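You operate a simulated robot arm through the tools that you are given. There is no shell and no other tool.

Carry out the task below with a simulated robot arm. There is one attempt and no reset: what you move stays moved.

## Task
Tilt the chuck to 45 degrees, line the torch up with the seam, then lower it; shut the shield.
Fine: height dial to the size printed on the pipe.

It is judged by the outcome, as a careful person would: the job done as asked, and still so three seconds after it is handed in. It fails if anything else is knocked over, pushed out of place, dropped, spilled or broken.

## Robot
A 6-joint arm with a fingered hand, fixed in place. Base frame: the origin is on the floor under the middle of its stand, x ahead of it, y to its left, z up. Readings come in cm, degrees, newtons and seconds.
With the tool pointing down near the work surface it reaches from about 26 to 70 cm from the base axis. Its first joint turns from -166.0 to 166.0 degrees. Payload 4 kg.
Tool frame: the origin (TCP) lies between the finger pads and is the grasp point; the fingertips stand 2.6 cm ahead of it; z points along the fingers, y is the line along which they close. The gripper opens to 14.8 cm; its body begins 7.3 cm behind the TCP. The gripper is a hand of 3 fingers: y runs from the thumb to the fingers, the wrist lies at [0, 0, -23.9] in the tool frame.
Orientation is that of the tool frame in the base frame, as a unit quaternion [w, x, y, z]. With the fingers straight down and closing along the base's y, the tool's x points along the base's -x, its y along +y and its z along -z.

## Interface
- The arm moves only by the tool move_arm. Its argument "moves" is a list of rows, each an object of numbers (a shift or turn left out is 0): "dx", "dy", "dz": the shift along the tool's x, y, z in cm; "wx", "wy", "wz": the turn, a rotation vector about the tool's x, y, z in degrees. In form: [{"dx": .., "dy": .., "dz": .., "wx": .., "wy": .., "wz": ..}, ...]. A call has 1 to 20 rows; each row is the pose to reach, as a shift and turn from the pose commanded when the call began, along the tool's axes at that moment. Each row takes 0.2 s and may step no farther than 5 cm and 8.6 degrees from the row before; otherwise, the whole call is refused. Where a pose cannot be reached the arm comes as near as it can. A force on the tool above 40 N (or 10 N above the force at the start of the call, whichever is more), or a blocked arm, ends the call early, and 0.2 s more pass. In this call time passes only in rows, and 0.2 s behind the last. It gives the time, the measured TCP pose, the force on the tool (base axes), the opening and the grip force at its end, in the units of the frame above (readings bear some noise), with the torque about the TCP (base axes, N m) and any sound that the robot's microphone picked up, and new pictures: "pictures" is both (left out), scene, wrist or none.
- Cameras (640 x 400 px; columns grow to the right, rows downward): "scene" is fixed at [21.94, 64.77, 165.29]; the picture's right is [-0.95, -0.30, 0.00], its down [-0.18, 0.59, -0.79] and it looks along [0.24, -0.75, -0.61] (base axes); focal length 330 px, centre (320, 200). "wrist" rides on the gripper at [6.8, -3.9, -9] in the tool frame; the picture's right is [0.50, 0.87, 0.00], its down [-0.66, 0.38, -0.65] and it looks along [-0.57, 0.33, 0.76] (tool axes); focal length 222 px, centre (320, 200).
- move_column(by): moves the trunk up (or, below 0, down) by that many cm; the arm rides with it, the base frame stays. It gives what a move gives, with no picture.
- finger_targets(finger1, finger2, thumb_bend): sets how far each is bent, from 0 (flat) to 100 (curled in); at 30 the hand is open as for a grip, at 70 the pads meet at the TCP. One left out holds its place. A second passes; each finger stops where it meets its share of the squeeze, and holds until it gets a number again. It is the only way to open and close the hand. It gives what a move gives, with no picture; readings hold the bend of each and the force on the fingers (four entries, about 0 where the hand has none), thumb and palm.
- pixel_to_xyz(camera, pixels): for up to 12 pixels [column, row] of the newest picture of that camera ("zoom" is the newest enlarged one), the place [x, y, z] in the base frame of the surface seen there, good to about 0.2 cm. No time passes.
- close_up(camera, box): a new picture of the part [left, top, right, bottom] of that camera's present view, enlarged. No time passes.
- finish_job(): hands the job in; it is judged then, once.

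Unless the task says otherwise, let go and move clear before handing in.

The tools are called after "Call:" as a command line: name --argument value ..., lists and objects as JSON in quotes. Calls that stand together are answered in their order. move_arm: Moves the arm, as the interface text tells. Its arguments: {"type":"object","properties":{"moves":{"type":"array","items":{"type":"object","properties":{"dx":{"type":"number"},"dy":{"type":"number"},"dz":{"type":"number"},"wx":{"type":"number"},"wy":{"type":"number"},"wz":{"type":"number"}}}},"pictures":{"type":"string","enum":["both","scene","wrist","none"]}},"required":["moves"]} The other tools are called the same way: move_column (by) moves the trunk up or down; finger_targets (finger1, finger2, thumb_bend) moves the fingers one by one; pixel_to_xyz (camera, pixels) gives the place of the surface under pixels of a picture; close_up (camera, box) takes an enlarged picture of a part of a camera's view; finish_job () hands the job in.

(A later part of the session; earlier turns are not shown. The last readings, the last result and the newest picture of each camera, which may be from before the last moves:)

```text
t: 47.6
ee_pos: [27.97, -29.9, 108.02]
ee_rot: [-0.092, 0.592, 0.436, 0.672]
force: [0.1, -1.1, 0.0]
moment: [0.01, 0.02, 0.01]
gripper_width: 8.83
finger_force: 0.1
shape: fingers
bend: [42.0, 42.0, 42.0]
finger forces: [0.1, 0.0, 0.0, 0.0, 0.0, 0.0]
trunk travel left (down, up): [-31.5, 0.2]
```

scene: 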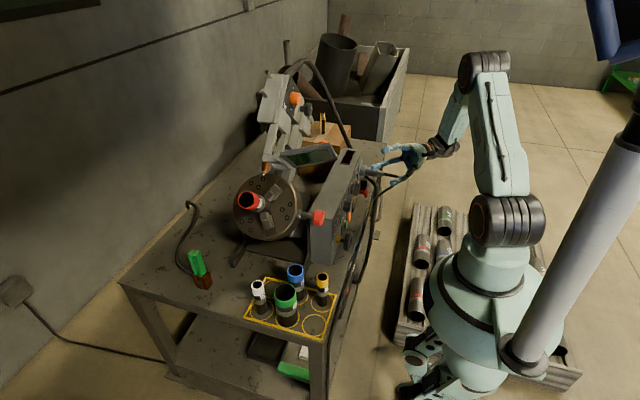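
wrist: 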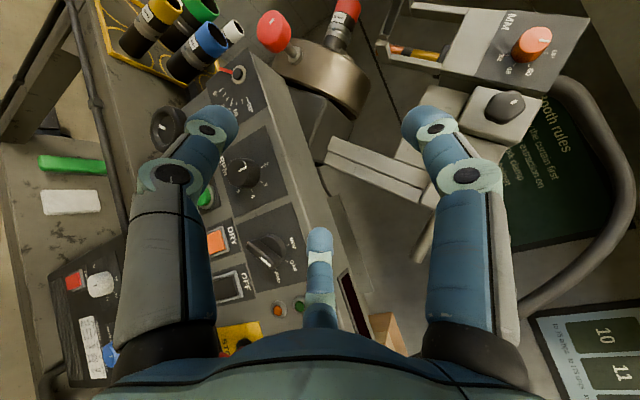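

The tilted head is now in view: dial at wrist (533,42), black knob at (503,105), torch nozzle at (415,52), pipe at (343,25). Zooming in to see the torch versus the seam.

Call:
close_up --camera "wrist" --box '[310, 0, 470, 100]'

Call:
close_up --camera "wrist" --box '[450, 0, 610, 160]'

Call:
pixel_to_xyz --camera "wrist" --pixels '[[503, 105], [533, 42], [545, 45], [415, 52], [395, 48], [383, 45], [343, 25], [330, 45], [470, 110], [490, 50], [570, 20], [385, 160]]'

```text
4.00 times, centred on (390, 50) of wrist
```

zoom: 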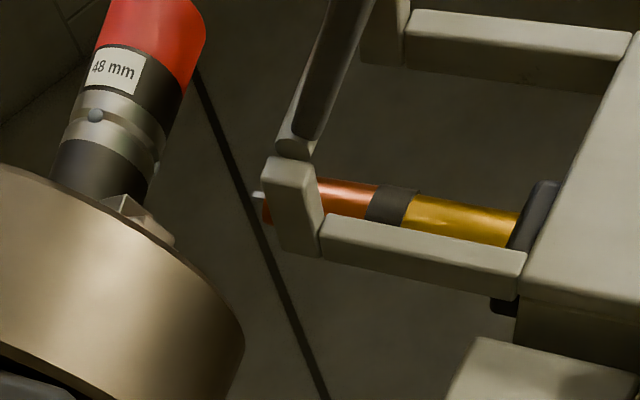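

```text
2.50 times, centred on (530, 80) of wrist
```

zoom: 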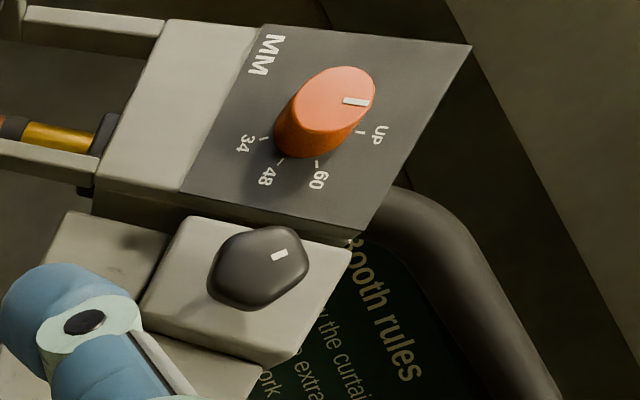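

```text
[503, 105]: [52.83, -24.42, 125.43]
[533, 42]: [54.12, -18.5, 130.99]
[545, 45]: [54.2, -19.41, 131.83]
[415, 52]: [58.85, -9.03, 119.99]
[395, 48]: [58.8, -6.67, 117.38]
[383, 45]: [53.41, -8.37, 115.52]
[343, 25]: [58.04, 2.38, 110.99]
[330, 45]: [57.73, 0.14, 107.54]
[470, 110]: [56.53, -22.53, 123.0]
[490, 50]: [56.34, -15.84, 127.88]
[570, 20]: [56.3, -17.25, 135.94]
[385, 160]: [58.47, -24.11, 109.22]
```

The seam is the groove with the tack bead just below the "48 mm" label. I'll measure the seam's and the torch's positions along the pipe axis.

Call:
close_up --camera "wrist" --box '[315, 0, 415, 62]'

Call:
pixel_to_xyz --camera "zoom" --pixels '[[121, 185], [165, 205], [200, 230], [165, 175], [150, 235], [380, 300], [430, 305], [480, 315], [372, 312], [190, 150], [140, 150], [215, 265]]'

```text
6.40 times, centred on (365, 31) of wrist
```

zoom: 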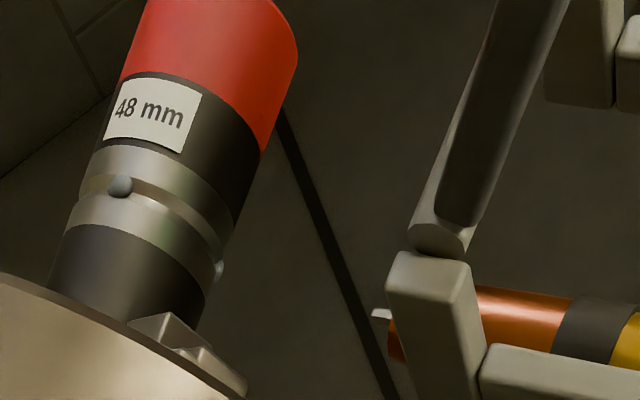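

```text
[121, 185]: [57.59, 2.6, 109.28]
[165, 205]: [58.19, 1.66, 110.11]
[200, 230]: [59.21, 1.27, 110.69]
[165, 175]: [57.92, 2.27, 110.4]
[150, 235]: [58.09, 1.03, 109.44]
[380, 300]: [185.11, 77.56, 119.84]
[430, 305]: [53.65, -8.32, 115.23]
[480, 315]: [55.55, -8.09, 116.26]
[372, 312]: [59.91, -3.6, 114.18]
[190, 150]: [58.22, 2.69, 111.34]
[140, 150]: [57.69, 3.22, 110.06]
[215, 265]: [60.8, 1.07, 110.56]
```

Seam at axial ≈16.55 cm vs torch tip ≈15.7 cm from the pivot: the torch must move ≈0.8 cm along the pipe axis toward its free end. I'll check the hose and knob extents before going to the black knob.

Call:
pixel_to_xyz --camera "wrist" --pixels '[[610, 130], [615, 180], [580, 270], [530, 310], [488, 92], [523, 112], [490, 112], [515, 95], [505, 122], [480, 120], [560, 27], [520, 60]]'

Call:
close_up --camera "wrist" --box '[470, 70, 566, 130]'

Call:
pixel_to_xyz --camera "zoom" --pixels '[[230, 235], [200, 130], [345, 180], [120, 220], [200, 350], [300, 330], [260, 150], [140, 280]]'

```text
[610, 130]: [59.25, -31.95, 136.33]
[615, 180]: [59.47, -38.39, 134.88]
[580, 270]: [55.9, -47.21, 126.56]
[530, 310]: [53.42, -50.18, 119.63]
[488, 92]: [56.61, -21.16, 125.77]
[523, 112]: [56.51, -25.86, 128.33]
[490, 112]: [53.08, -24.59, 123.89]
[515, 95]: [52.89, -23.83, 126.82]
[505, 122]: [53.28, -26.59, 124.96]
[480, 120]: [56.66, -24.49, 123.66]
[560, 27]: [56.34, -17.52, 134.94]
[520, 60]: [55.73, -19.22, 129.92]
```

```text
6.67 times, centred on (518, 100) of wrist
```

zoom: 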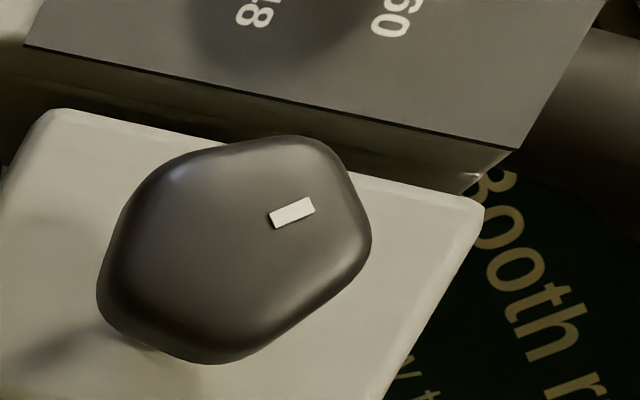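

```text
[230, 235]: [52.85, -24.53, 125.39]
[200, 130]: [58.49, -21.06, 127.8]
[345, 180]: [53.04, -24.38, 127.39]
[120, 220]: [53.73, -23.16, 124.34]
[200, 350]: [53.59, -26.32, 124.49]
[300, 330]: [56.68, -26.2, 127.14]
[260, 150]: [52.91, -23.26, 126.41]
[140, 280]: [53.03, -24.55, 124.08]
```

The knob's front is centred near (52.85, -24.6, 125.5), radius ≈2 cm, with its axis along x. I'll move to 6 cm in front of it with the tool along +x.

Call:
move_arm --moves '[{"dx": 1.76, "dy": 2.38, "dz": 2.16, "wx": -6.16, "wy": -1.6, "wz": 2.5}, {"dx": 3.52, "dy": 4.76, "dz": 4.33, "wx": -12.3, "wy": -3.2, "wz": 5.0}, {"dx": 5.28, "dy": 7.14, "dz": 6.49, "wx": -18.5, "wy": -4.8, "wz": 7.5}, {"dx": 7.04, "dy": 9.53, "dz": 8.65, "wx": -24.6, "wy": -6.4, "wz": 10.0}, {"dx": 8.8, "dy": 11.9, "dz": 10.8, "wx": -30.8, "wy": -8.0, "wz": 12.5}, {"dx": 10.56, "dy": 14.3, "dz": 13.0, "wx": -36.9, "wy": -9.6, "wz": 15.0}, {"dx": 12.32, "dy": 16.67, "dz": 15.14, "wx": -43.1, "wy": -11.2, "wz": 17.5}]' --pictures "both"

```text
t: 49.2
ee_pos: [46.4, -24.42, 125.53]
ee_rot: [0.075, 0.702, 0.073, 0.705]
force: [0.2, -0.6, 0.6]
moment: [-0.02, -0.03, 0.0]
gripper_width: 8.82
finger_force: 0.1
shape: fingers
bend: [42.0, 42.0, 42.0]
finger forces: [0.0, 0.1, 0.0, 0.0, 0.0, 0.1]
trunk travel left (down, up): [-31.5, 0.2]
```

scene: 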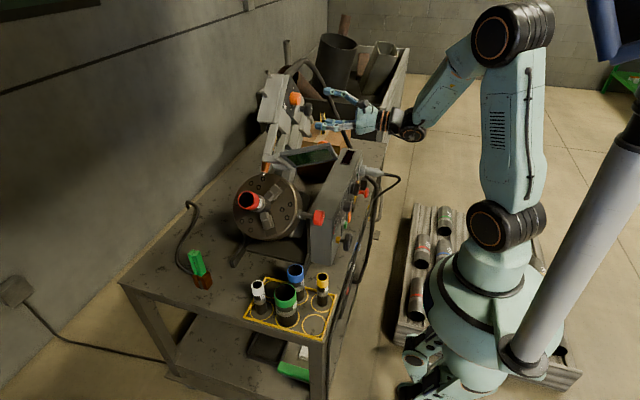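
wrist: 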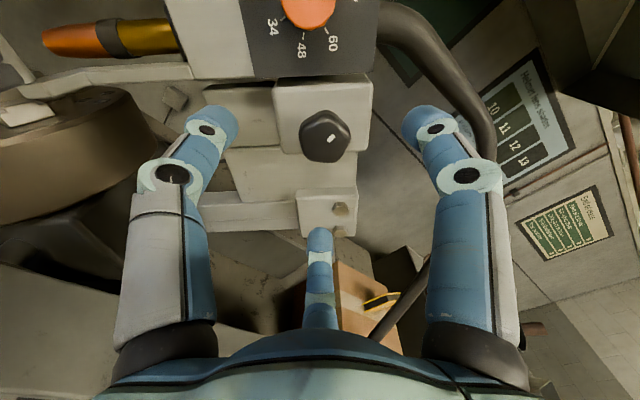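

Well aligned: knob at wrist (325,135), dial to its upper left at (308,10). I'll re-measure the knob centre from this frontal view.

Call:
close_up --camera "wrist" --box '[277, 90, 373, 180]'

Call:
pixel_to_xyz --camera "wrist" --pixels '[[325, 135], [302, 130], [348, 135], [325, 112], [325, 160], [330, 138], [308, 150], [340, 155], [312, 118], [340, 118], [285, 135], [365, 110]]'

```text
4.44 times, centred on (325, 135) of wrist
```

zoom: 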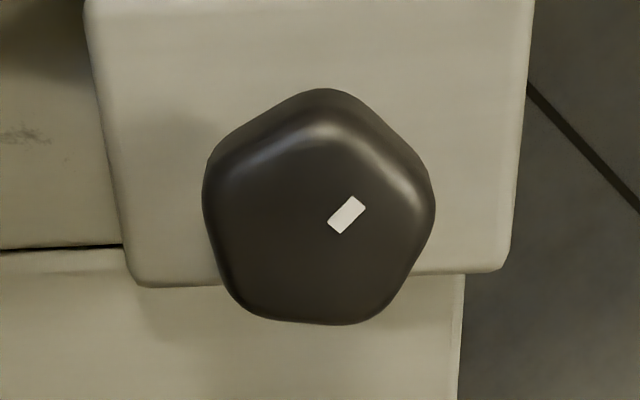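

```text
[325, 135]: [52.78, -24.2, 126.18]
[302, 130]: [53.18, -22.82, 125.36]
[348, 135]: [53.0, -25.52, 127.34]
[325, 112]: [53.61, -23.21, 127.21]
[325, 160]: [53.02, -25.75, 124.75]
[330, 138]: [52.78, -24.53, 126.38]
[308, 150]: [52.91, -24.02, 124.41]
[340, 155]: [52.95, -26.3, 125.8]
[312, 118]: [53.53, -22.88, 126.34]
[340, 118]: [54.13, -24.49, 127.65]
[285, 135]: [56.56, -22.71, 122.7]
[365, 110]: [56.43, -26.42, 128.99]
```

Knob centre is (y,z) ≈ (-24.5, 126.0), radius ≈1.9. I'll narrow the fingers a bit so they stay clear of the dial and move in around the knob.

Call:
finger_targets --finger1 49 --finger2 49 --thumb_bend 49

Call:
move_arm --moves '[{"dx": 0.41, "dy": 0.16, "dz": 2.3}, {"dx": 0.41, "dy": 0.16, "dz": 4.5}, {"dx": 0.41, "dy": 0.16, "dz": 5.7}, {"dx": 0.41, "dy": 0.16, "dz": 6.7}]' --pictures "wrist"

```text
t: 50.2
ee_pos: [46.37, -24.52, 125.45]
ee_rot: [0.074, 0.702, 0.073, 0.704]
force: [0.3, 0.4, 0.5]
moment: [0.03, -0.01, -0.04]
gripper_width: 6.6
finger_force: 0.0
shape: fingers
bend: [49.0, 49.0, 49.0]
finger forces: [0.1, 0.1, 0.0, 0.0, 0.1, 0.1]
trunk travel left (down, up): [-31.5, 0.2]
```

```text
t: 51.2
ee_pos: [52.96, -24.59, 125.88]
ee_rot: [0.075, 0.702, 0.074, 0.704]
force: [-0.4, -0.5, -0.3]
moment: [-0.02, 0.06, 0.03]
gripper_width: 6.6
finger_force: 0.1
shape: fingers
bend: [49.0, 49.0, 49.0]
finger forces: [0.0, 0.0, 0.0, 0.0, 0.0, 0.0]
trunk travel left (down, up): [-31.5, 0.2]
```

wrist: 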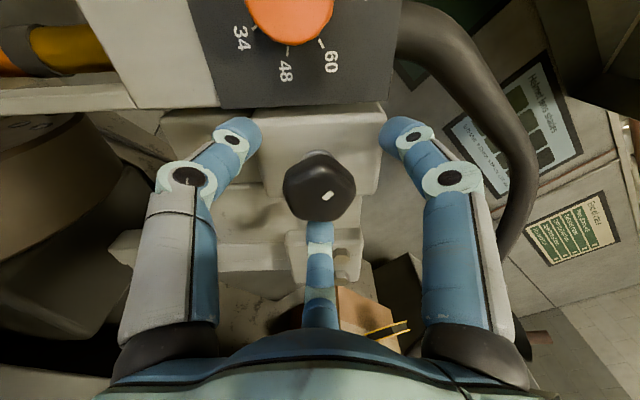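

The knob is centred between the digits at wrist (320,185). Closing on it.

Call:
finger_targets --finger1 65 --finger2 65 --thumb_bend 65

Call:
move_arm --moves '[{"dz": 0}]' --pictures "both"

```text
t: 52.2
ee_pos: [52.8, -24.56, 125.82]
ee_rot: [0.075, 0.702, 0.074, 0.704]
force: [1.6, 1.4, -1.1]
moment: [-0.01, 0.01, 0.04]
gripper_width: 2.56
finger_force: 5.7
shape: fingers
bend: [61.0, 60.0, 62.0]
finger forces: [2.8, 4.0, 0.1, 0.0, 5.2, 0.0]
trunk travel left (down, up): [-31.5, 0.2]
```

```text
t: 52.6
ee_pos: [52.79, -24.51, 125.95]
ee_rot: [0.075, 0.702, 0.074, 0.704]
force: [1.5, 2.3, 0.5]
moment: [0.0, 0.02, 0.06]
gripper_width: 2.55
finger_force: 5.9
shape: fingers
bend: [61.0, 60.0, 62.0]
finger forces: [2.7, 4.0, 0.0, 0.0, 5.2, 0.0]
trunk travel left (down, up): [-31.5, 0.2]
```

scene: 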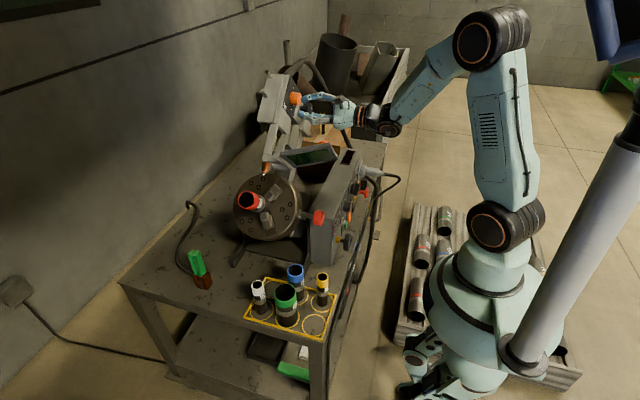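
wrist: 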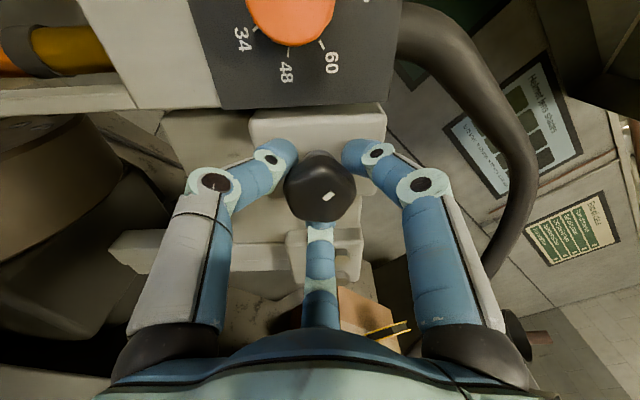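

Gripped (2.7/4.0/5.2 N). I'll turn it 24° clockwise and see which way the torch shifts.

Call:
move_arm --moves '[{"wz": 8}, {"wz": 16}, {"wz": 24}]' --pictures "both"

Call:
close_up --camera "scene" --box '[220, 140, 348, 250]'

Call:
pixel_to_xyz --camera "zoom" --pixels '[[247, 122], [249, 112], [252, 100], [256, 85], [200, 185], [230, 185], [215, 205], [245, 215]]'

```text
t: 53.4
ee_pos: [52.83, -24.54, 125.84]
ee_rot: [-0.074, 0.702, -0.075, 0.704]
force: [2.9, 0.7, -2.3]
moment: [-0.04, 0.02, -0.01]
gripper_width: 2.5
finger_force: 6.0
shape: fingers
bend: [61.0, 60.0, 62.0]
finger forces: [3.3, 4.2, 0.1, 0.0, 4.5, 0.0]
trunk travel left (down, up): [-31.5, 0.2]
```

scene: 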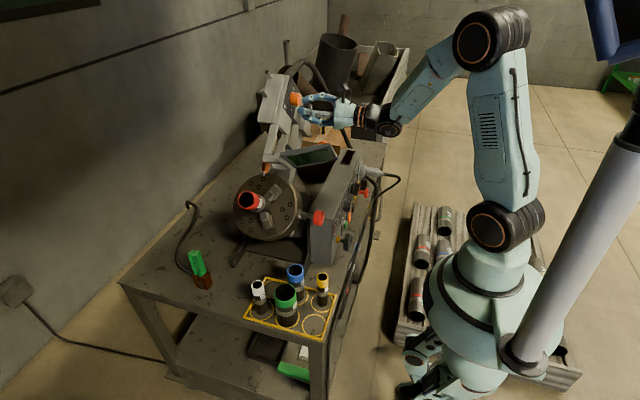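
wrist: 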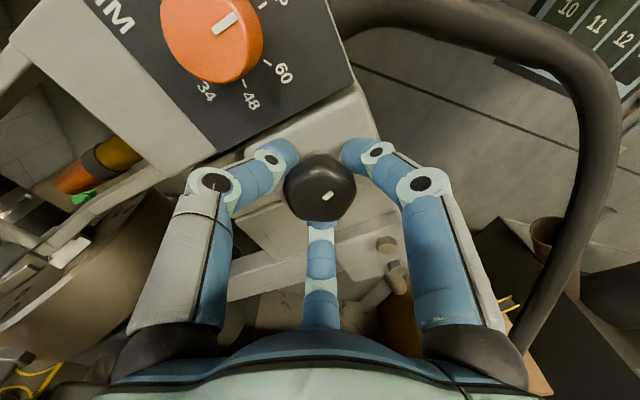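

```text
3.64 times, centred on (284, 195) of scene
```

zoom: 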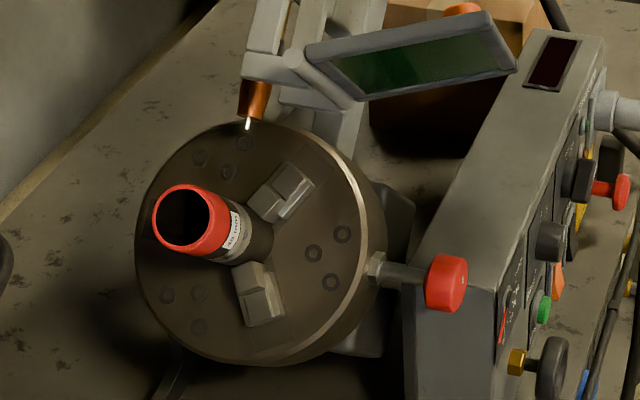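

```text
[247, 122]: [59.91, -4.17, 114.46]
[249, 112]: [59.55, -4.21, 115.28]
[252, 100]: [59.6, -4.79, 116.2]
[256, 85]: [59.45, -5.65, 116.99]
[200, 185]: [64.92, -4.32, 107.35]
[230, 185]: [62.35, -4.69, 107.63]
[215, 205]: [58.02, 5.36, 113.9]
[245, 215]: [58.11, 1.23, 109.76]
```

The knob turned with the hand; the shift is hard to see from the scene camera, so I'll measure the torch and the dial plate edge in the wrist view.

Call:
close_up --camera "wrist" --box '[0, 90, 160, 270]'

Call:
pixel_to_xyz --camera "wrist" --pixels '[[70, 180], [80, 172], [95, 160], [115, 150], [58, 186], [219, 153], [354, 79], [110, 30], [330, 10], [200, 85], [228, 22], [180, 60]]'

```text
2.22 times, centred on (80, 180) of wrist
```

zoom: 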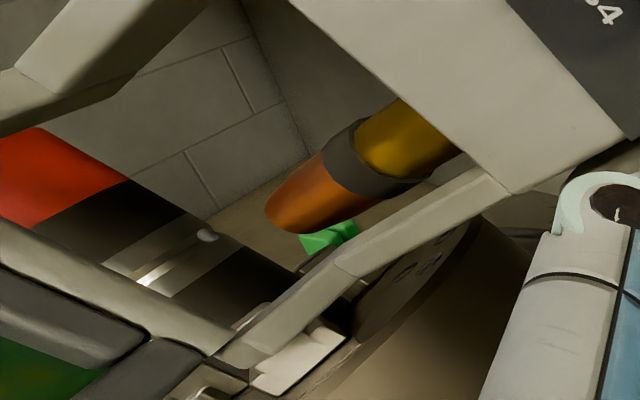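

```text
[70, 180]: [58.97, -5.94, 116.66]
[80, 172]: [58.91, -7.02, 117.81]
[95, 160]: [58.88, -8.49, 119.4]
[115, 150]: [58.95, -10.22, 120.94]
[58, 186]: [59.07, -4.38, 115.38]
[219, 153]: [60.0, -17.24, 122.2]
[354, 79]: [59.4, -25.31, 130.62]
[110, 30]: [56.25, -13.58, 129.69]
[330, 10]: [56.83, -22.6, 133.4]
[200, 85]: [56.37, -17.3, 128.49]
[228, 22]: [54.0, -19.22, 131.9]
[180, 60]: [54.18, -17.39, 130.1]
```

Torch axial ≈15.85 now versus ≈15.8 before: 24° gives very little. I'll turn another 56° clockwise and measure again.

Call:
move_arm --moves '[{"wz": 8}, {"wz": 16}, {"wz": 24}, {"wz": 32}, {"wz": 40}, {"wz": 48}, {"wz": 56}]' --pictures "wrist"

Call:
close_up --camera "wrist" --box '[0, 90, 320, 290]'

```text
t: 55.0
ee_pos: [52.98, -24.73, 125.89]
ee_rot: [-0.396, 0.584, -0.395, 0.588]
force: [5.8, 0.2, 1.4]
moment: [-0.18, -0.03, -0.01]
gripper_width: 2.19
finger_force: 6.9
shape: fingers
bend: [62.0, 61.0, 62.0]
finger forces: [4.6, 4.6, 0.0, 0.0, 3.9, 0.0]
trunk travel left (down, up): [-31.5, 0.2]
```

wrist: 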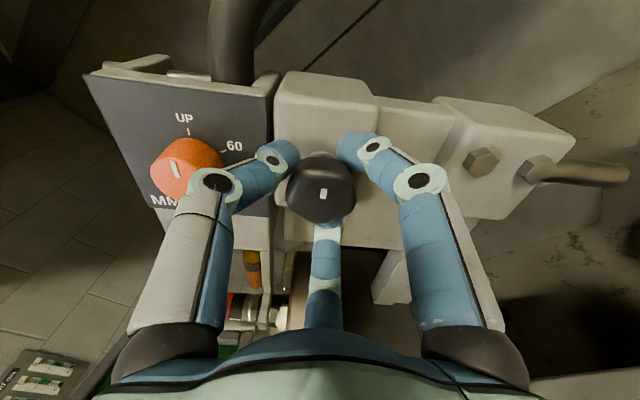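

```text
2.00 times, centred on (160, 190) of wrist
```

zoom: 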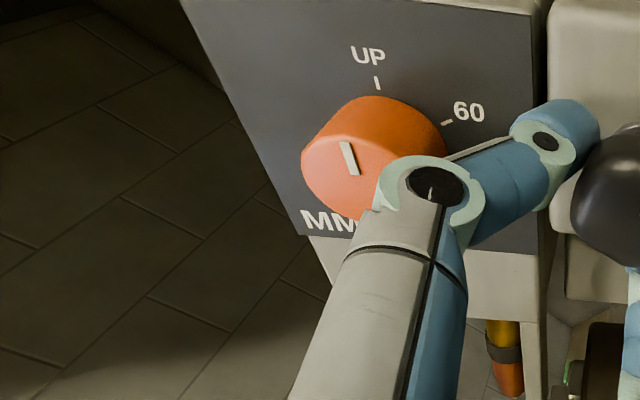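

Now the left digit passes in front of the dial, so I'm careful here. I'll measure the torch again.

Call:
close_up --camera "wrist" --box '[215, 235, 311, 335]'

Call:
pixel_to_xyz --camera "wrist" --pixels '[[251, 256], [253, 266], [255, 276], [257, 284], [245, 312], [250, 310], [173, 170], [188, 131], [272, 95], [100, 75], [330, 110], [270, 200]]'

```text
4.00 times, centred on (263, 285) of wrist
```

zoom: 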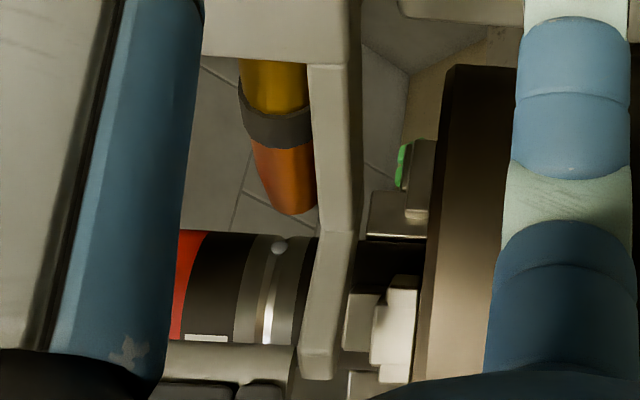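

```text
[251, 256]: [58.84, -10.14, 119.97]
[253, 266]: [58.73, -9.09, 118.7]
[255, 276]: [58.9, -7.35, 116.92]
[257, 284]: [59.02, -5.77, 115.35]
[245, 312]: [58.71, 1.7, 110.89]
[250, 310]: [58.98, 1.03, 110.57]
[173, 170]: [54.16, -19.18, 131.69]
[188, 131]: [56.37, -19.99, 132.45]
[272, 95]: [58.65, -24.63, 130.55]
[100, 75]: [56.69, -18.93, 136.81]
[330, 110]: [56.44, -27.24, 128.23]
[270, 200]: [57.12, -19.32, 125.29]
```

Clockwise 56° moved the torch from ≈15.85 to ≈15.0 (toward the chuck), so I need counter-clockwise. I'll turn back 80° and measure.

Call:
move_arm --moves '[{"wz": -8}, {"wz": -16}, {"wz": -24}, {"wz": -32}, {"wz": -40}, {"wz": -48}, {"wz": -56}, {"wz": -64}, {"wz": -72}, {"wz": -80}]' --pictures "wrist"

Call:
close_up --camera "wrist" --box '[0, 0, 320, 200]'

```text
t: 57.2
ee_pos: [52.92, -24.49, 125.88]
ee_rot: [0.075, 0.702, 0.075, 0.704]
force: [6.1, 4.0, 4.9]
moment: [0.07, -0.06, 0.08]
gripper_width: 2.34
finger_force: 6.8
shape: fingers
bend: [62.0, 61.0, 62.0]
finger forces: [3.2, 4.1, 0.1, 0.1, 6.1, 0.1]
trunk travel left (down, up): [-31.5, 0.2]
```

wrist: 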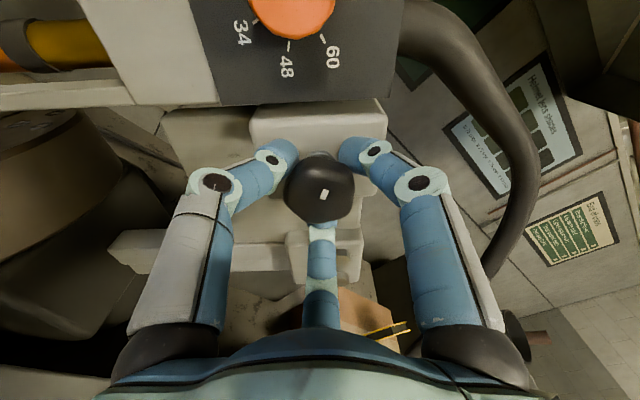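

```text
2.00 times, centred on (160, 100) of wrist
```

zoom: 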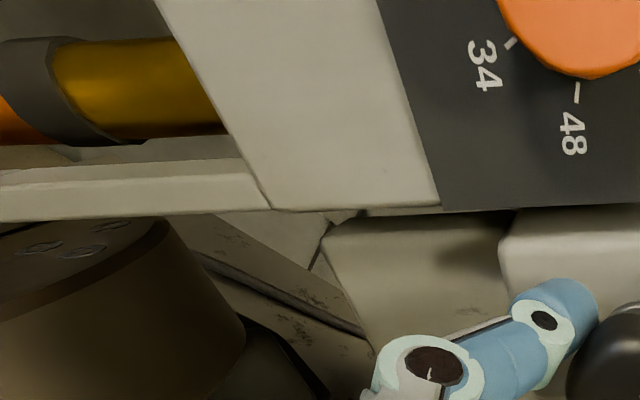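

Let me measure the torch body here (yellow part at wrist (65,44)).

Call:
pixel_to_xyz --camera "wrist" --pixels '[[50, 44], [65, 43], [80, 43], [95, 42], [10, 45], [25, 44], [60, 30], [60, 60], [289, 44], [324, 38], [310, 15], [254, 21]]'

```text
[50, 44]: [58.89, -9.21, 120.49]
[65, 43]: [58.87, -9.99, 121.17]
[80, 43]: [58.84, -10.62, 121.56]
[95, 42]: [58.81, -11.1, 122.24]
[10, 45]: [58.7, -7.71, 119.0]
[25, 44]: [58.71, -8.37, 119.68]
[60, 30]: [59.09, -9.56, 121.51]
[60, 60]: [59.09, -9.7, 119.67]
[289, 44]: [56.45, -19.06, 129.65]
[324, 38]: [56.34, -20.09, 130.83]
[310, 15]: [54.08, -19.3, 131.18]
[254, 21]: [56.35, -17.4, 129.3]
```

Torch now at ≈16.05; the seam is at ≈16.55. I'll turn another 40° counter-clockwise.

Call:
move_arm --moves '[{"wz": -8}, {"wz": -16}, {"wz": -24}, {"wz": -32}, {"wz": -40}]' --pictures "wrist"

Call:
close_up --camera "scene" --box '[230, 150, 310, 220]'

Call:
pixel_to_xyz --camera "zoom" --pixels '[[243, 175], [245, 160], [250, 140], [205, 285], [225, 275], [235, 300], [215, 310], [240, 330]]'

```text
t: 58.4
ee_pos: [53.03, -24.58, 125.78]
ee_rot: [0.312, 0.635, 0.31, 0.635]
force: [4.5, 5.6, -1.3]
moment: [0.07, 0.03, 0.11]
gripper_width: 2.33
finger_force: 6.8
shape: fingers
bend: [62.0, 61.0, 62.0]
finger forces: [2.7, 3.6, 0.0, 0.0, 6.7, 0.0]
trunk travel left (down, up): [-31.5, 0.2]
```

wrist: 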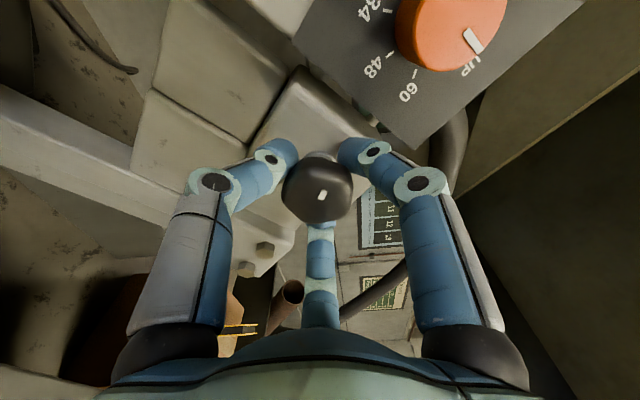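

```text
5.71 times, centred on (270, 185) of scene
```

zoom: 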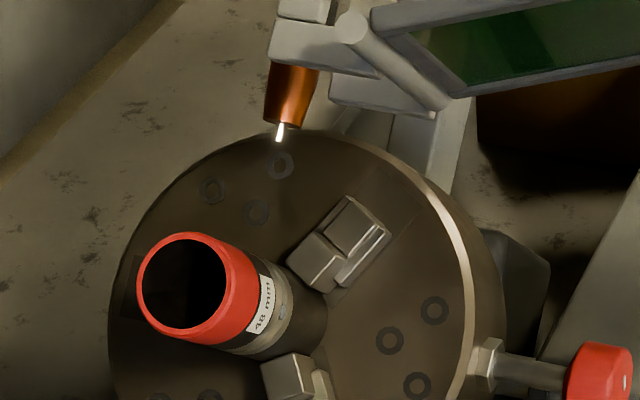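

```text
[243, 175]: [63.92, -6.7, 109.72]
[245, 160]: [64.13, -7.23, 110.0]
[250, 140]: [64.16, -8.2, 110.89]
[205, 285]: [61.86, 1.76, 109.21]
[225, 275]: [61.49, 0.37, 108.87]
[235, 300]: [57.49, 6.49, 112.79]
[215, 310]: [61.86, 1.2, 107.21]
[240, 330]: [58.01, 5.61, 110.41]
```

I misjudged the zoom pixels; the electrode is at (281,132) and nozzle at (290,95) in this zoom. Re-querying.

Call:
pixel_to_xyz --camera "zoom" --pixels '[[281, 130], [280, 137], [283, 120], [288, 108], [291, 95], [294, 80], [283, 300], [290, 295], [278, 322], [295, 318], [262, 345], [270, 350]]'

```text
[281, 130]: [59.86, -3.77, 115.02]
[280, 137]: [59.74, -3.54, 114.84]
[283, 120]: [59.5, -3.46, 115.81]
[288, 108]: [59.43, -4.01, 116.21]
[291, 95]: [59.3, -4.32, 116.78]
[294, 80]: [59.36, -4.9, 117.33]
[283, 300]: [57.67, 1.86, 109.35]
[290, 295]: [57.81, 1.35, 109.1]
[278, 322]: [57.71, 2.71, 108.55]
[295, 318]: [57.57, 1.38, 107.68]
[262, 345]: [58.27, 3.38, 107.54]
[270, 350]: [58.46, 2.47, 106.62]
```

Electrode axis ≈16.15 vs seam ≈16.5. I'll turn another 24° counter-clockwise, then let go and check from the side.

Call:
move_arm --moves '[{"wz": -8}, {"wz": -16}, {"wz": -24}]' --pictures "none"

Call:
finger_targets --finger1 49 --finger2 49 --thumb_bend 49

Call:
move_arm --moves '[{"dz": -2}, {"dz": -4}, {"dz": -7}]' --pictures "both"

```text
t: 59.2
ee_pos: [53.01, -24.58, 125.81]
ee_rot: [0.438, 0.556, 0.436, 0.556]
force: [5.2, 7.1, -6.0]
moment: [0.09, 0.13, 0.16]
gripper_width: 2.39
finger_force: 7.2
shape: fingers
bend: [62.0, 61.0, 62.0]
finger forces: [3.3, 3.7, 0.0, 0.1, 7.7, 0.0]
trunk travel left (down, up): [-31.5, 0.2]
```

```text
t: 60.2
ee_pos: [52.87, -24.65, 125.95]
ee_rot: [0.437, 0.557, 0.434, 0.558]
force: [0.9, -0.7, -0.2]
moment: [-0.01, -0.01, 0.02]
gripper_width: 6.47
finger_force: 0.0
shape: fingers
bend: [49.0, 49.0, 49.0]
finger forces: [0.0, 0.0, 0.1, 0.0, 0.0, 0.0]
trunk travel left (down, up): [-31.5, 0.2]
```

```text
t: 61.0
ee_pos: [45.85, -24.58, 125.79]
ee_rot: [0.437, 0.555, 0.435, 0.558]
force: [-0.2, -0.1, -0.3]
moment: [0.01, 0.0, 0.02]
gripper_width: 6.49
finger_force: 0.0
shape: fingers
bend: [49.0, 49.0, 49.0]
finger forces: [0.0, 0.0, 0.0, 0.1, 0.0, 0.0]
trunk travel left (down, up): [-31.5, 0.2]
```

scene: 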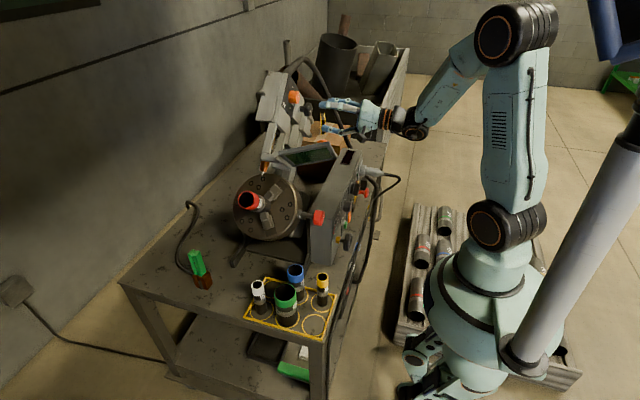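
wrist: 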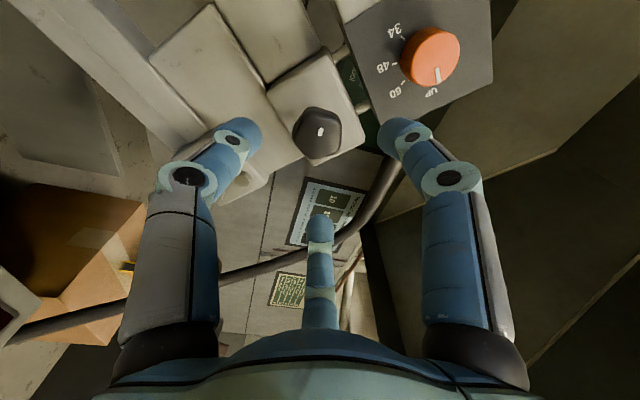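

The head is in view with the dial at (430,55). I'll zoom in on the dial to measure the tick directions.

Call:
close_up --camera "wrist" --box '[370, 10, 482, 110]'

Call:
pixel_to_xyz --camera "zoom" --pixels '[[320, 175], [365, 195], [345, 220], [340, 290], [215, 295], [185, 230], [170, 160], [225, 110], [430, 150], [320, 90], [400, 240], [250, 200]]'

```text
4.00 times, centred on (426, 60) of wrist
```

zoom: 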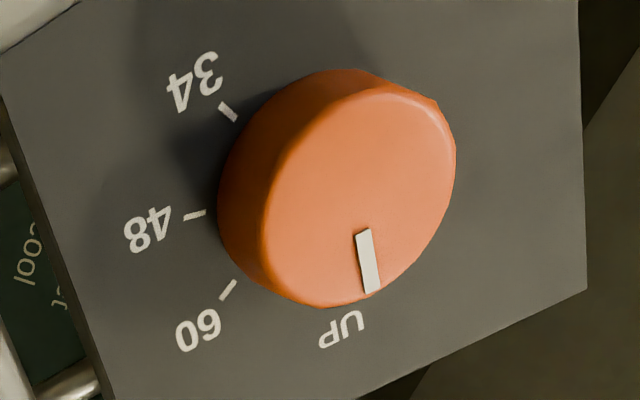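

```text
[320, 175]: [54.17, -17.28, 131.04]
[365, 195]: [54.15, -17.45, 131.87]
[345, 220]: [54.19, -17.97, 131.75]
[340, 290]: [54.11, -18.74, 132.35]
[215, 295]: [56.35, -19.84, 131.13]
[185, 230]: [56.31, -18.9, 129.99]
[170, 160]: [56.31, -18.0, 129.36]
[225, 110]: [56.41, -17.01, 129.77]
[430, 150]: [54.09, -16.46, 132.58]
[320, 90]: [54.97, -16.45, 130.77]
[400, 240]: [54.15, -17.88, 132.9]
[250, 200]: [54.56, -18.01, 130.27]
```

The dial's pointer is on UP; 48 is about 103° clockwise from UP. Before using it I'll back off a bit and roll the hand to look at the torch and seam from the side.

Call:
move_arm --moves '[{"dz": -0.5, "wz": 8}, {"dz": -1, "wz": 16}, {"dz": -1.5, "wz": 24}, {"dz": -2, "wz": 32}, {"dz": -2.5, "wz": 40}, {"dz": -3, "wz": 48}, {"dz": -3.5, "wz": 56}, {"dz": -4, "wz": 64}, {"dz": -4, "wz": 72}, {"dz": -4, "wz": 80}, {"dz": -4, "wz": 88}]' --pictures "wrist"

Call:
close_up --camera "wrist" --box '[0, 60, 240, 210]'

```text
t: 63.4
ee_pos: [41.75, -24.65, 125.83]
ee_rot: [-0.074, 0.702, -0.075, 0.705]
force: [-0.3, 0.4, -0.4]
moment: [0.03, 0.02, 0.01]
gripper_width: 6.48
finger_force: 0.0
shape: fingers
bend: [49.0, 49.0, 49.0]
finger forces: [0.0, 0.0, 0.0, 0.0, 0.1, 0.0]
trunk travel left (down, up): [-31.5, 0.2]
```

wrist: 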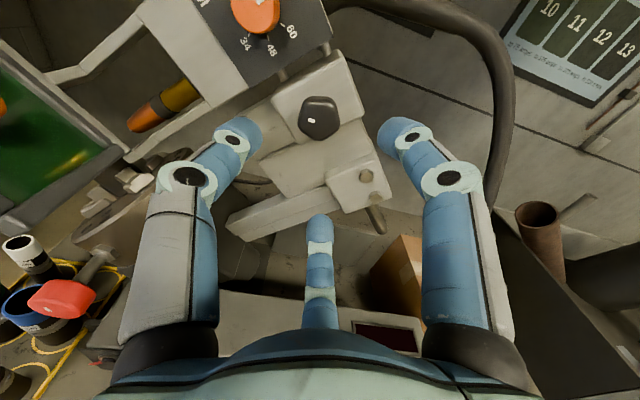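

```text
2.67 times, centred on (120, 135) of wrist
```

zoom: 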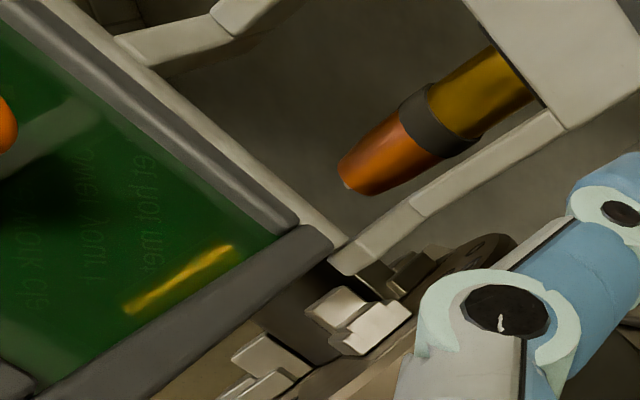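

The shield hides the pipe from here, but the nozzle is visible. I'll measure the torch's midline and the shield's position.

Call:
pixel_to_xyz --camera "zoom" --pixels '[[365, 167], [385, 155], [410, 138], [440, 115], [475, 93], [347, 184], [5, 125], [330, 240], [30, 30], [220, 250], [100, 150], [15, 375]]'

Call:
close_up --camera "scene" --box '[235, 150, 299, 215]'

```text
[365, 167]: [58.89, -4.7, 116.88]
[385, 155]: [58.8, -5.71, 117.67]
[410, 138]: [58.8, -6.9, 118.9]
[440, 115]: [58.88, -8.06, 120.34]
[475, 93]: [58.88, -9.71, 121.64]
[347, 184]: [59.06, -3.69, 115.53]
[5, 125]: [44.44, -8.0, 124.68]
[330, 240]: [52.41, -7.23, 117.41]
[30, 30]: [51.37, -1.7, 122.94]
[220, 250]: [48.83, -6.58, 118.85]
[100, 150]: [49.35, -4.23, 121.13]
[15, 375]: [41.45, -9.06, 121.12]
```

```text
6.15 times, centred on (267, 182) of scene
```

zoom: 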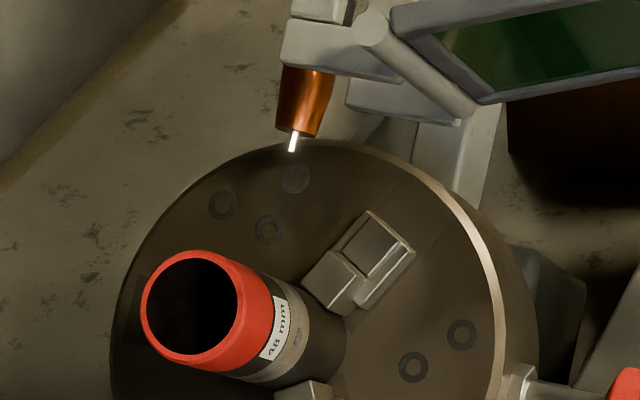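

Torch midline ≈16.7, seam ≈16.55 — nearly aligned. To compare them directly I'll move the camera lower and to the side, looking across at the torch tip and the pipe.

Call:
move_arm --moves '[{"dx": -1.53, "dy": -0.28, "dz": -0.8, "wz": 7.8}, {"dx": -3.06, "dy": -0.55, "dz": -1.5, "wz": 15.6}, {"dx": -4.6, "dy": -0.83, "dz": -2.2, "wz": 23.4}, {"dx": -6.1, "dy": -1.1, "dz": -3, "wz": 31.2}, {"dx": -7.65, "dy": -1.4, "dz": -3.5, "wz": 39}, {"dx": -9.2, "dy": -1.7, "dz": -4, "wz": 46.8}, {"dx": -10.7, "dy": -1.9, "dz": -4, "wz": 54.6}, {"dx": -12.2, "dy": -2.2, "dz": -4, "wz": 62.4}, {"dx": -13.8, "dy": -2.5, "dz": -4, "wz": 70.2}, {"dx": -15.3, "dy": -2.8, "dz": -4, "wz": 78}, {"dx": -16.83, "dy": -3.05, "dz": -4, "wz": 86}]' --pictures "both"

```text
t: 65.8
ee_pos: [40.06, -20.95, 108.87]
ee_rot: [0.535, -0.462, 0.532, -0.465]
force: [0.3, -0.3, 0.9]
moment: [0.02, 0.02, -0.05]
gripper_width: 6.48
finger_force: 0.0
shape: fingers
bend: [49.0, 49.0, 49.0]
finger forces: [0.0, 0.1, 0.1, 0.1, 0.0, 0.1]
out of reach, approached as far as the arm can: row 4, 5, 6, 7, 8, 9, 10, 11
trunk travel left (down, up): [-31.5, 0.2]
```

scene: 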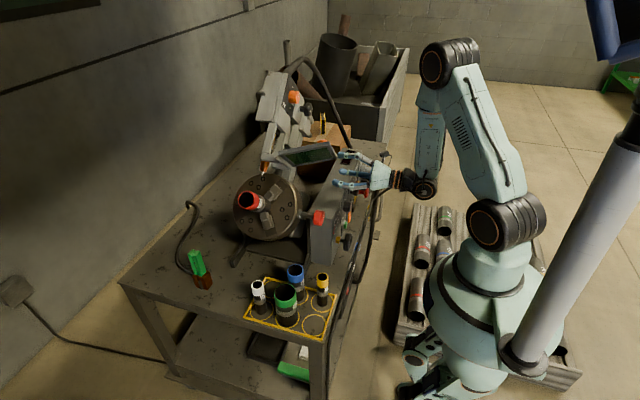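
wrist: 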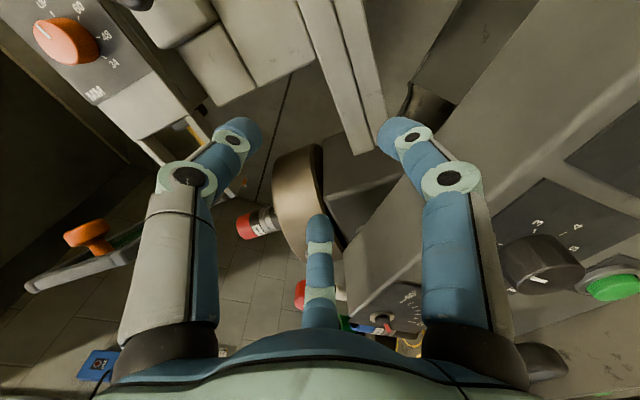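

Close to the roll limit, but the view shows both torch tip (235,185) and pipe seam (265,222). Zooming in.

Call:
close_up --camera "wrist" --box '[220, 165, 300, 245]'

Call:
close_up --camera "wrist" --box '[130, 80, 290, 250]'

```text
5.00 times, centred on (260, 205) of wrist
```

zoom: 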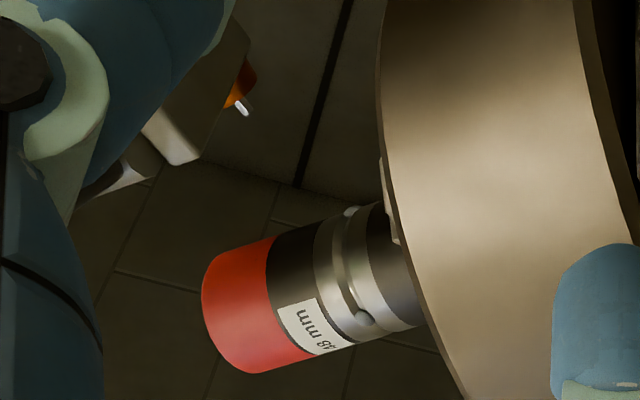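

```text
2.35 times, centred on (210, 165) of wrist
```

zoom: 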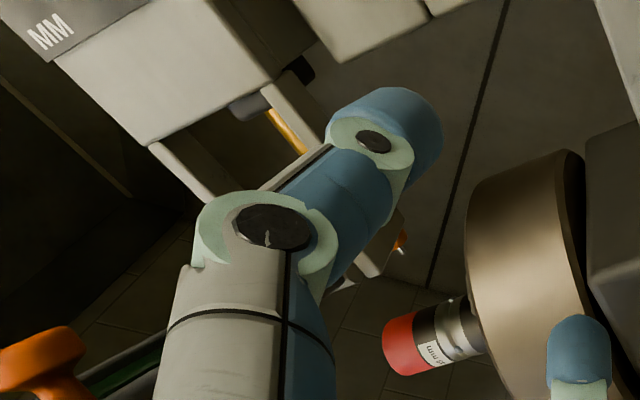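

The electrode line seems to meet the pipe just about at the seam, maybe slightly toward the free end. I'll get 3D points from this view.

Call:
close_up --camera "wrist" --box '[236, 175, 300, 239]'

Call:
pixel_to_xyz --camera "wrist" --pixels '[[244.5, 186.6], [243.5, 185.2], [242.5, 184], [245.3, 187.6], [266, 207.5], [265.5, 211], [265.3, 215], [265.8, 220], [267, 225], [268.5, 228.7], [262, 213], [269, 212]]'

```text
6.25 times, centred on (268, 207) of wrist
```

zoom: 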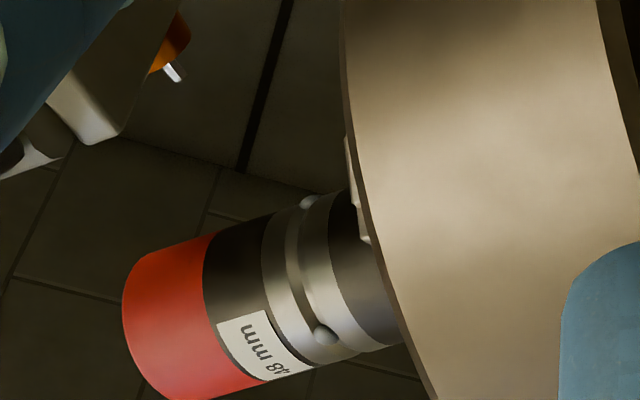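

```text
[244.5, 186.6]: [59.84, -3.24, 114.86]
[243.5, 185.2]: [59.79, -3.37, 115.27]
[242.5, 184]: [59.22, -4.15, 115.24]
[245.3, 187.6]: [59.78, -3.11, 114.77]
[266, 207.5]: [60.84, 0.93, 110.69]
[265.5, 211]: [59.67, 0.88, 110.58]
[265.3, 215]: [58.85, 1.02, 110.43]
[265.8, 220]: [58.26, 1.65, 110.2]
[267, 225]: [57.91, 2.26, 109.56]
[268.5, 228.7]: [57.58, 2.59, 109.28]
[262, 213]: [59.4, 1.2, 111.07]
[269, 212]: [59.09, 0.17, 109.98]
```

Electrode ≈16.48 and seam ≈16.46 along the axis: they match within about a millimetre. Now I'll move up in front of the height dial with the hand rolled back so I have room to turn clockwise.

Call:
move_arm --moves '[{"dx": -0.18, "dy": -1.24, "dz": -0.75, "wz": -8.16}, {"dx": -0.35, "dy": -2.48, "dz": -1.5, "wz": -16.3}, {"dx": -0.53, "dy": -3.7, "dz": -2.25, "wz": -24.5}, {"dx": -0.7, "dy": -4.95, "dz": -3, "wz": -32.6}, {"dx": -1.16, "dy": -6.4, "dz": -3, "wz": -40.8}, {"dx": -1.6, "dy": -7.85, "dz": -3, "wz": -49}, {"dx": -2.07, "dy": -9.3, "dz": -3, "wz": -57.1}, {"dx": -2.53, "dy": -10.7, "dz": -3, "wz": -65.3}, {"dx": -2.98, "dy": -12.2, "dz": -3, "wz": -73.4}, {"dx": -3.44, "dy": -13.63, "dz": -3, "wz": -81.6}, {"dx": -3.95, "dy": -15.05, "dz": -2.5, "wz": -89.8}, {"dx": -4.47, "dy": -16.5, "dz": -2, "wz": -97.9}, {"dx": -4.98, "dy": -17.9, "dz": -1.5, "wz": -106.1}, {"dx": -5.5, "dy": -19.3, "dz": -1, "wz": -114.2}, {"dx": -6.0, "dy": -20.8, "dz": -0.5, "wz": -122.4}, {"dx": -6.52, "dy": -22.18, "dz": 0, "wz": -130.6}, {"dx": -6.52, "dy": -22.18, "dz": 1.5, "wz": -138.7}, {"dx": -6.52, "dy": -22.18, "dz": 3, "wz": -146.9}, {"dx": -6.52, "dy": -22.18, "dz": 4.5, "wz": -155}]' --pictures "both"

```text
t: 69.8
ee_pos: [44.53, -17.68, 131.99]
ee_rot: [0.34, 0.62, 0.337, 0.622]
force: [0.7, 0.1, -0.2]
moment: [-0.01, -0.02, 0.03]
gripper_width: 6.47
finger_force: 0.1
shape: fingers
bend: [49.0, 49.0, 49.0]
finger forces: [0.1, 0.0, 0.0, 0.1, 0.1, 0.0]
out of reach, approached as far as the arm can: row 1, 2, 3, 4, 5, 6, 7, 8, 9, 10, 11, 12, 13, 14, 15
trunk travel left (down, up): [-31.5, 0.2]
```

scene: 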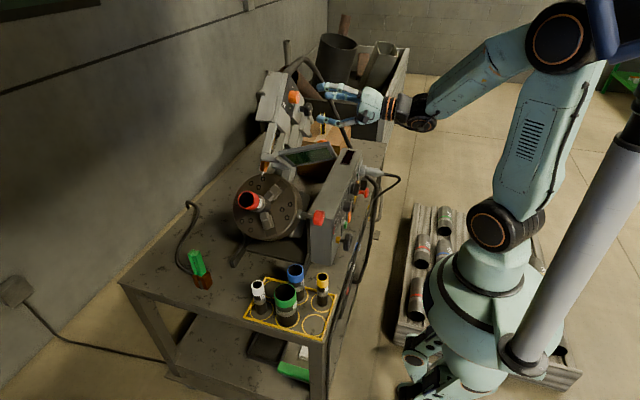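
wrist: 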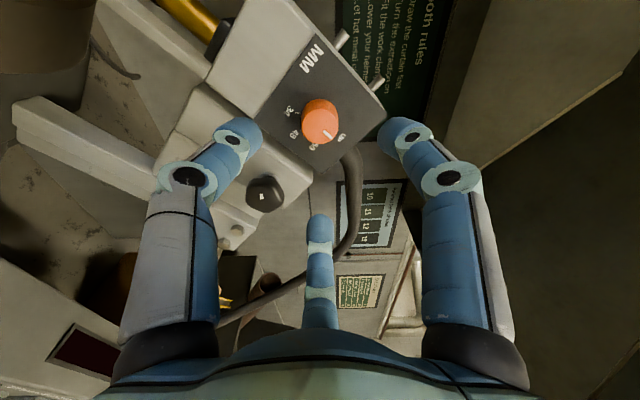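

Arrived in front of the dial (wrist (320,121)). I'll measure its centre and ticks from this frontal view.

Call:
close_up --camera "wrist" --box '[272, 80, 368, 160]'

Call:
pixel_to_xyz --camera "wrist" --pixels '[[320, 121], [301, 121], [339, 121], [320, 101], [320, 141], [331, 135], [325, 128], [334, 138], [291, 110], [295, 131], [313, 145], [343, 136]]'

```text
5.00 times, centred on (320, 120) of wrist
```

zoom: 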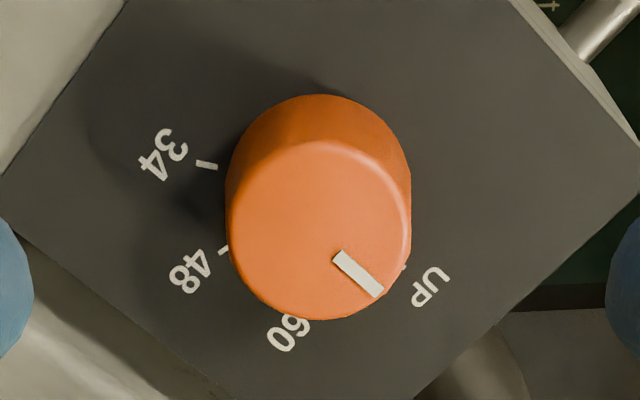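

```text
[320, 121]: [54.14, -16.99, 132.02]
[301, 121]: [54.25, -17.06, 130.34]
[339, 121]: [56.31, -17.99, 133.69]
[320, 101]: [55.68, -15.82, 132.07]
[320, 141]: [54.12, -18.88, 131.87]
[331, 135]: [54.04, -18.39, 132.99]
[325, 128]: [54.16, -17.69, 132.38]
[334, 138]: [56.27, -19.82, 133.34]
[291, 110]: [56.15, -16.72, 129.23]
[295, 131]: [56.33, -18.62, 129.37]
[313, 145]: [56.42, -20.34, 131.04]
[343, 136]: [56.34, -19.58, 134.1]
```

Dial centre is about (y,z) = (-17.5, 131.95), radius ≈1.7, front face x=54.1 with the plate at 56.3. Moving in around it.

Call:
move_arm --moves '[{"dx": 0.13, "dy": -0.13, "dz": 3}, {"dx": 0.13, "dy": -0.13, "dz": 6}, {"dx": 0.13, "dy": -0.13, "dz": 7.6}, {"dx": 0.13, "dy": -0.13, "dz": 8.6}]' --pictures "wrist"

Call:
finger_targets --finger1 66 --finger2 66 --thumb_bend 66

```text
t: 70.8
ee_pos: [53.12, -17.28, 131.79]
ee_rot: [0.34, 0.62, 0.337, 0.621]
force: [-0.5, -0.4, -0.1]
moment: [-0.01, 0.0, 0.01]
gripper_width: 6.49
finger_force: 0.1
shape: fingers
bend: [49.0, 49.0, 49.0]
finger forces: [0.1, 0.0, 0.0, 0.1, 0.1, 0.1]
trunk travel left (down, up): [-31.5, 0.2]
```

wrist: 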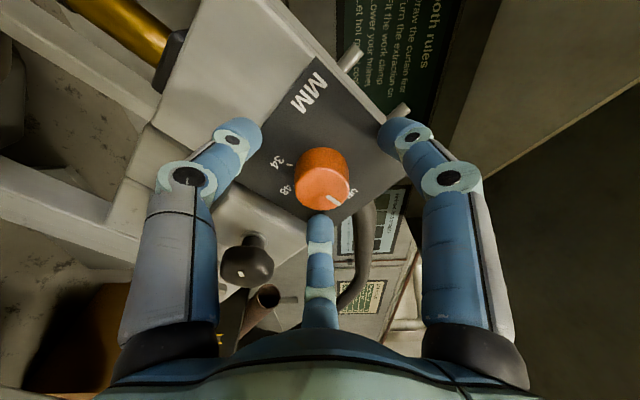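

```text
t: 71.8
ee_pos: [53.15, -17.34, 131.88]
ee_rot: [0.339, 0.62, 0.337, 0.622]
force: [1.1, -2.1, -0.3]
moment: [0.01, 0.01, -0.04]
gripper_width: 2.18
finger_force: 5.6
shape: fingers
bend: [62.0, 61.0, 64.0]
finger forces: [3.5, 4.6, 0.0, 0.0, 3.4, 0.1]
trunk travel left (down, up): [-31.5, 0.2]
```

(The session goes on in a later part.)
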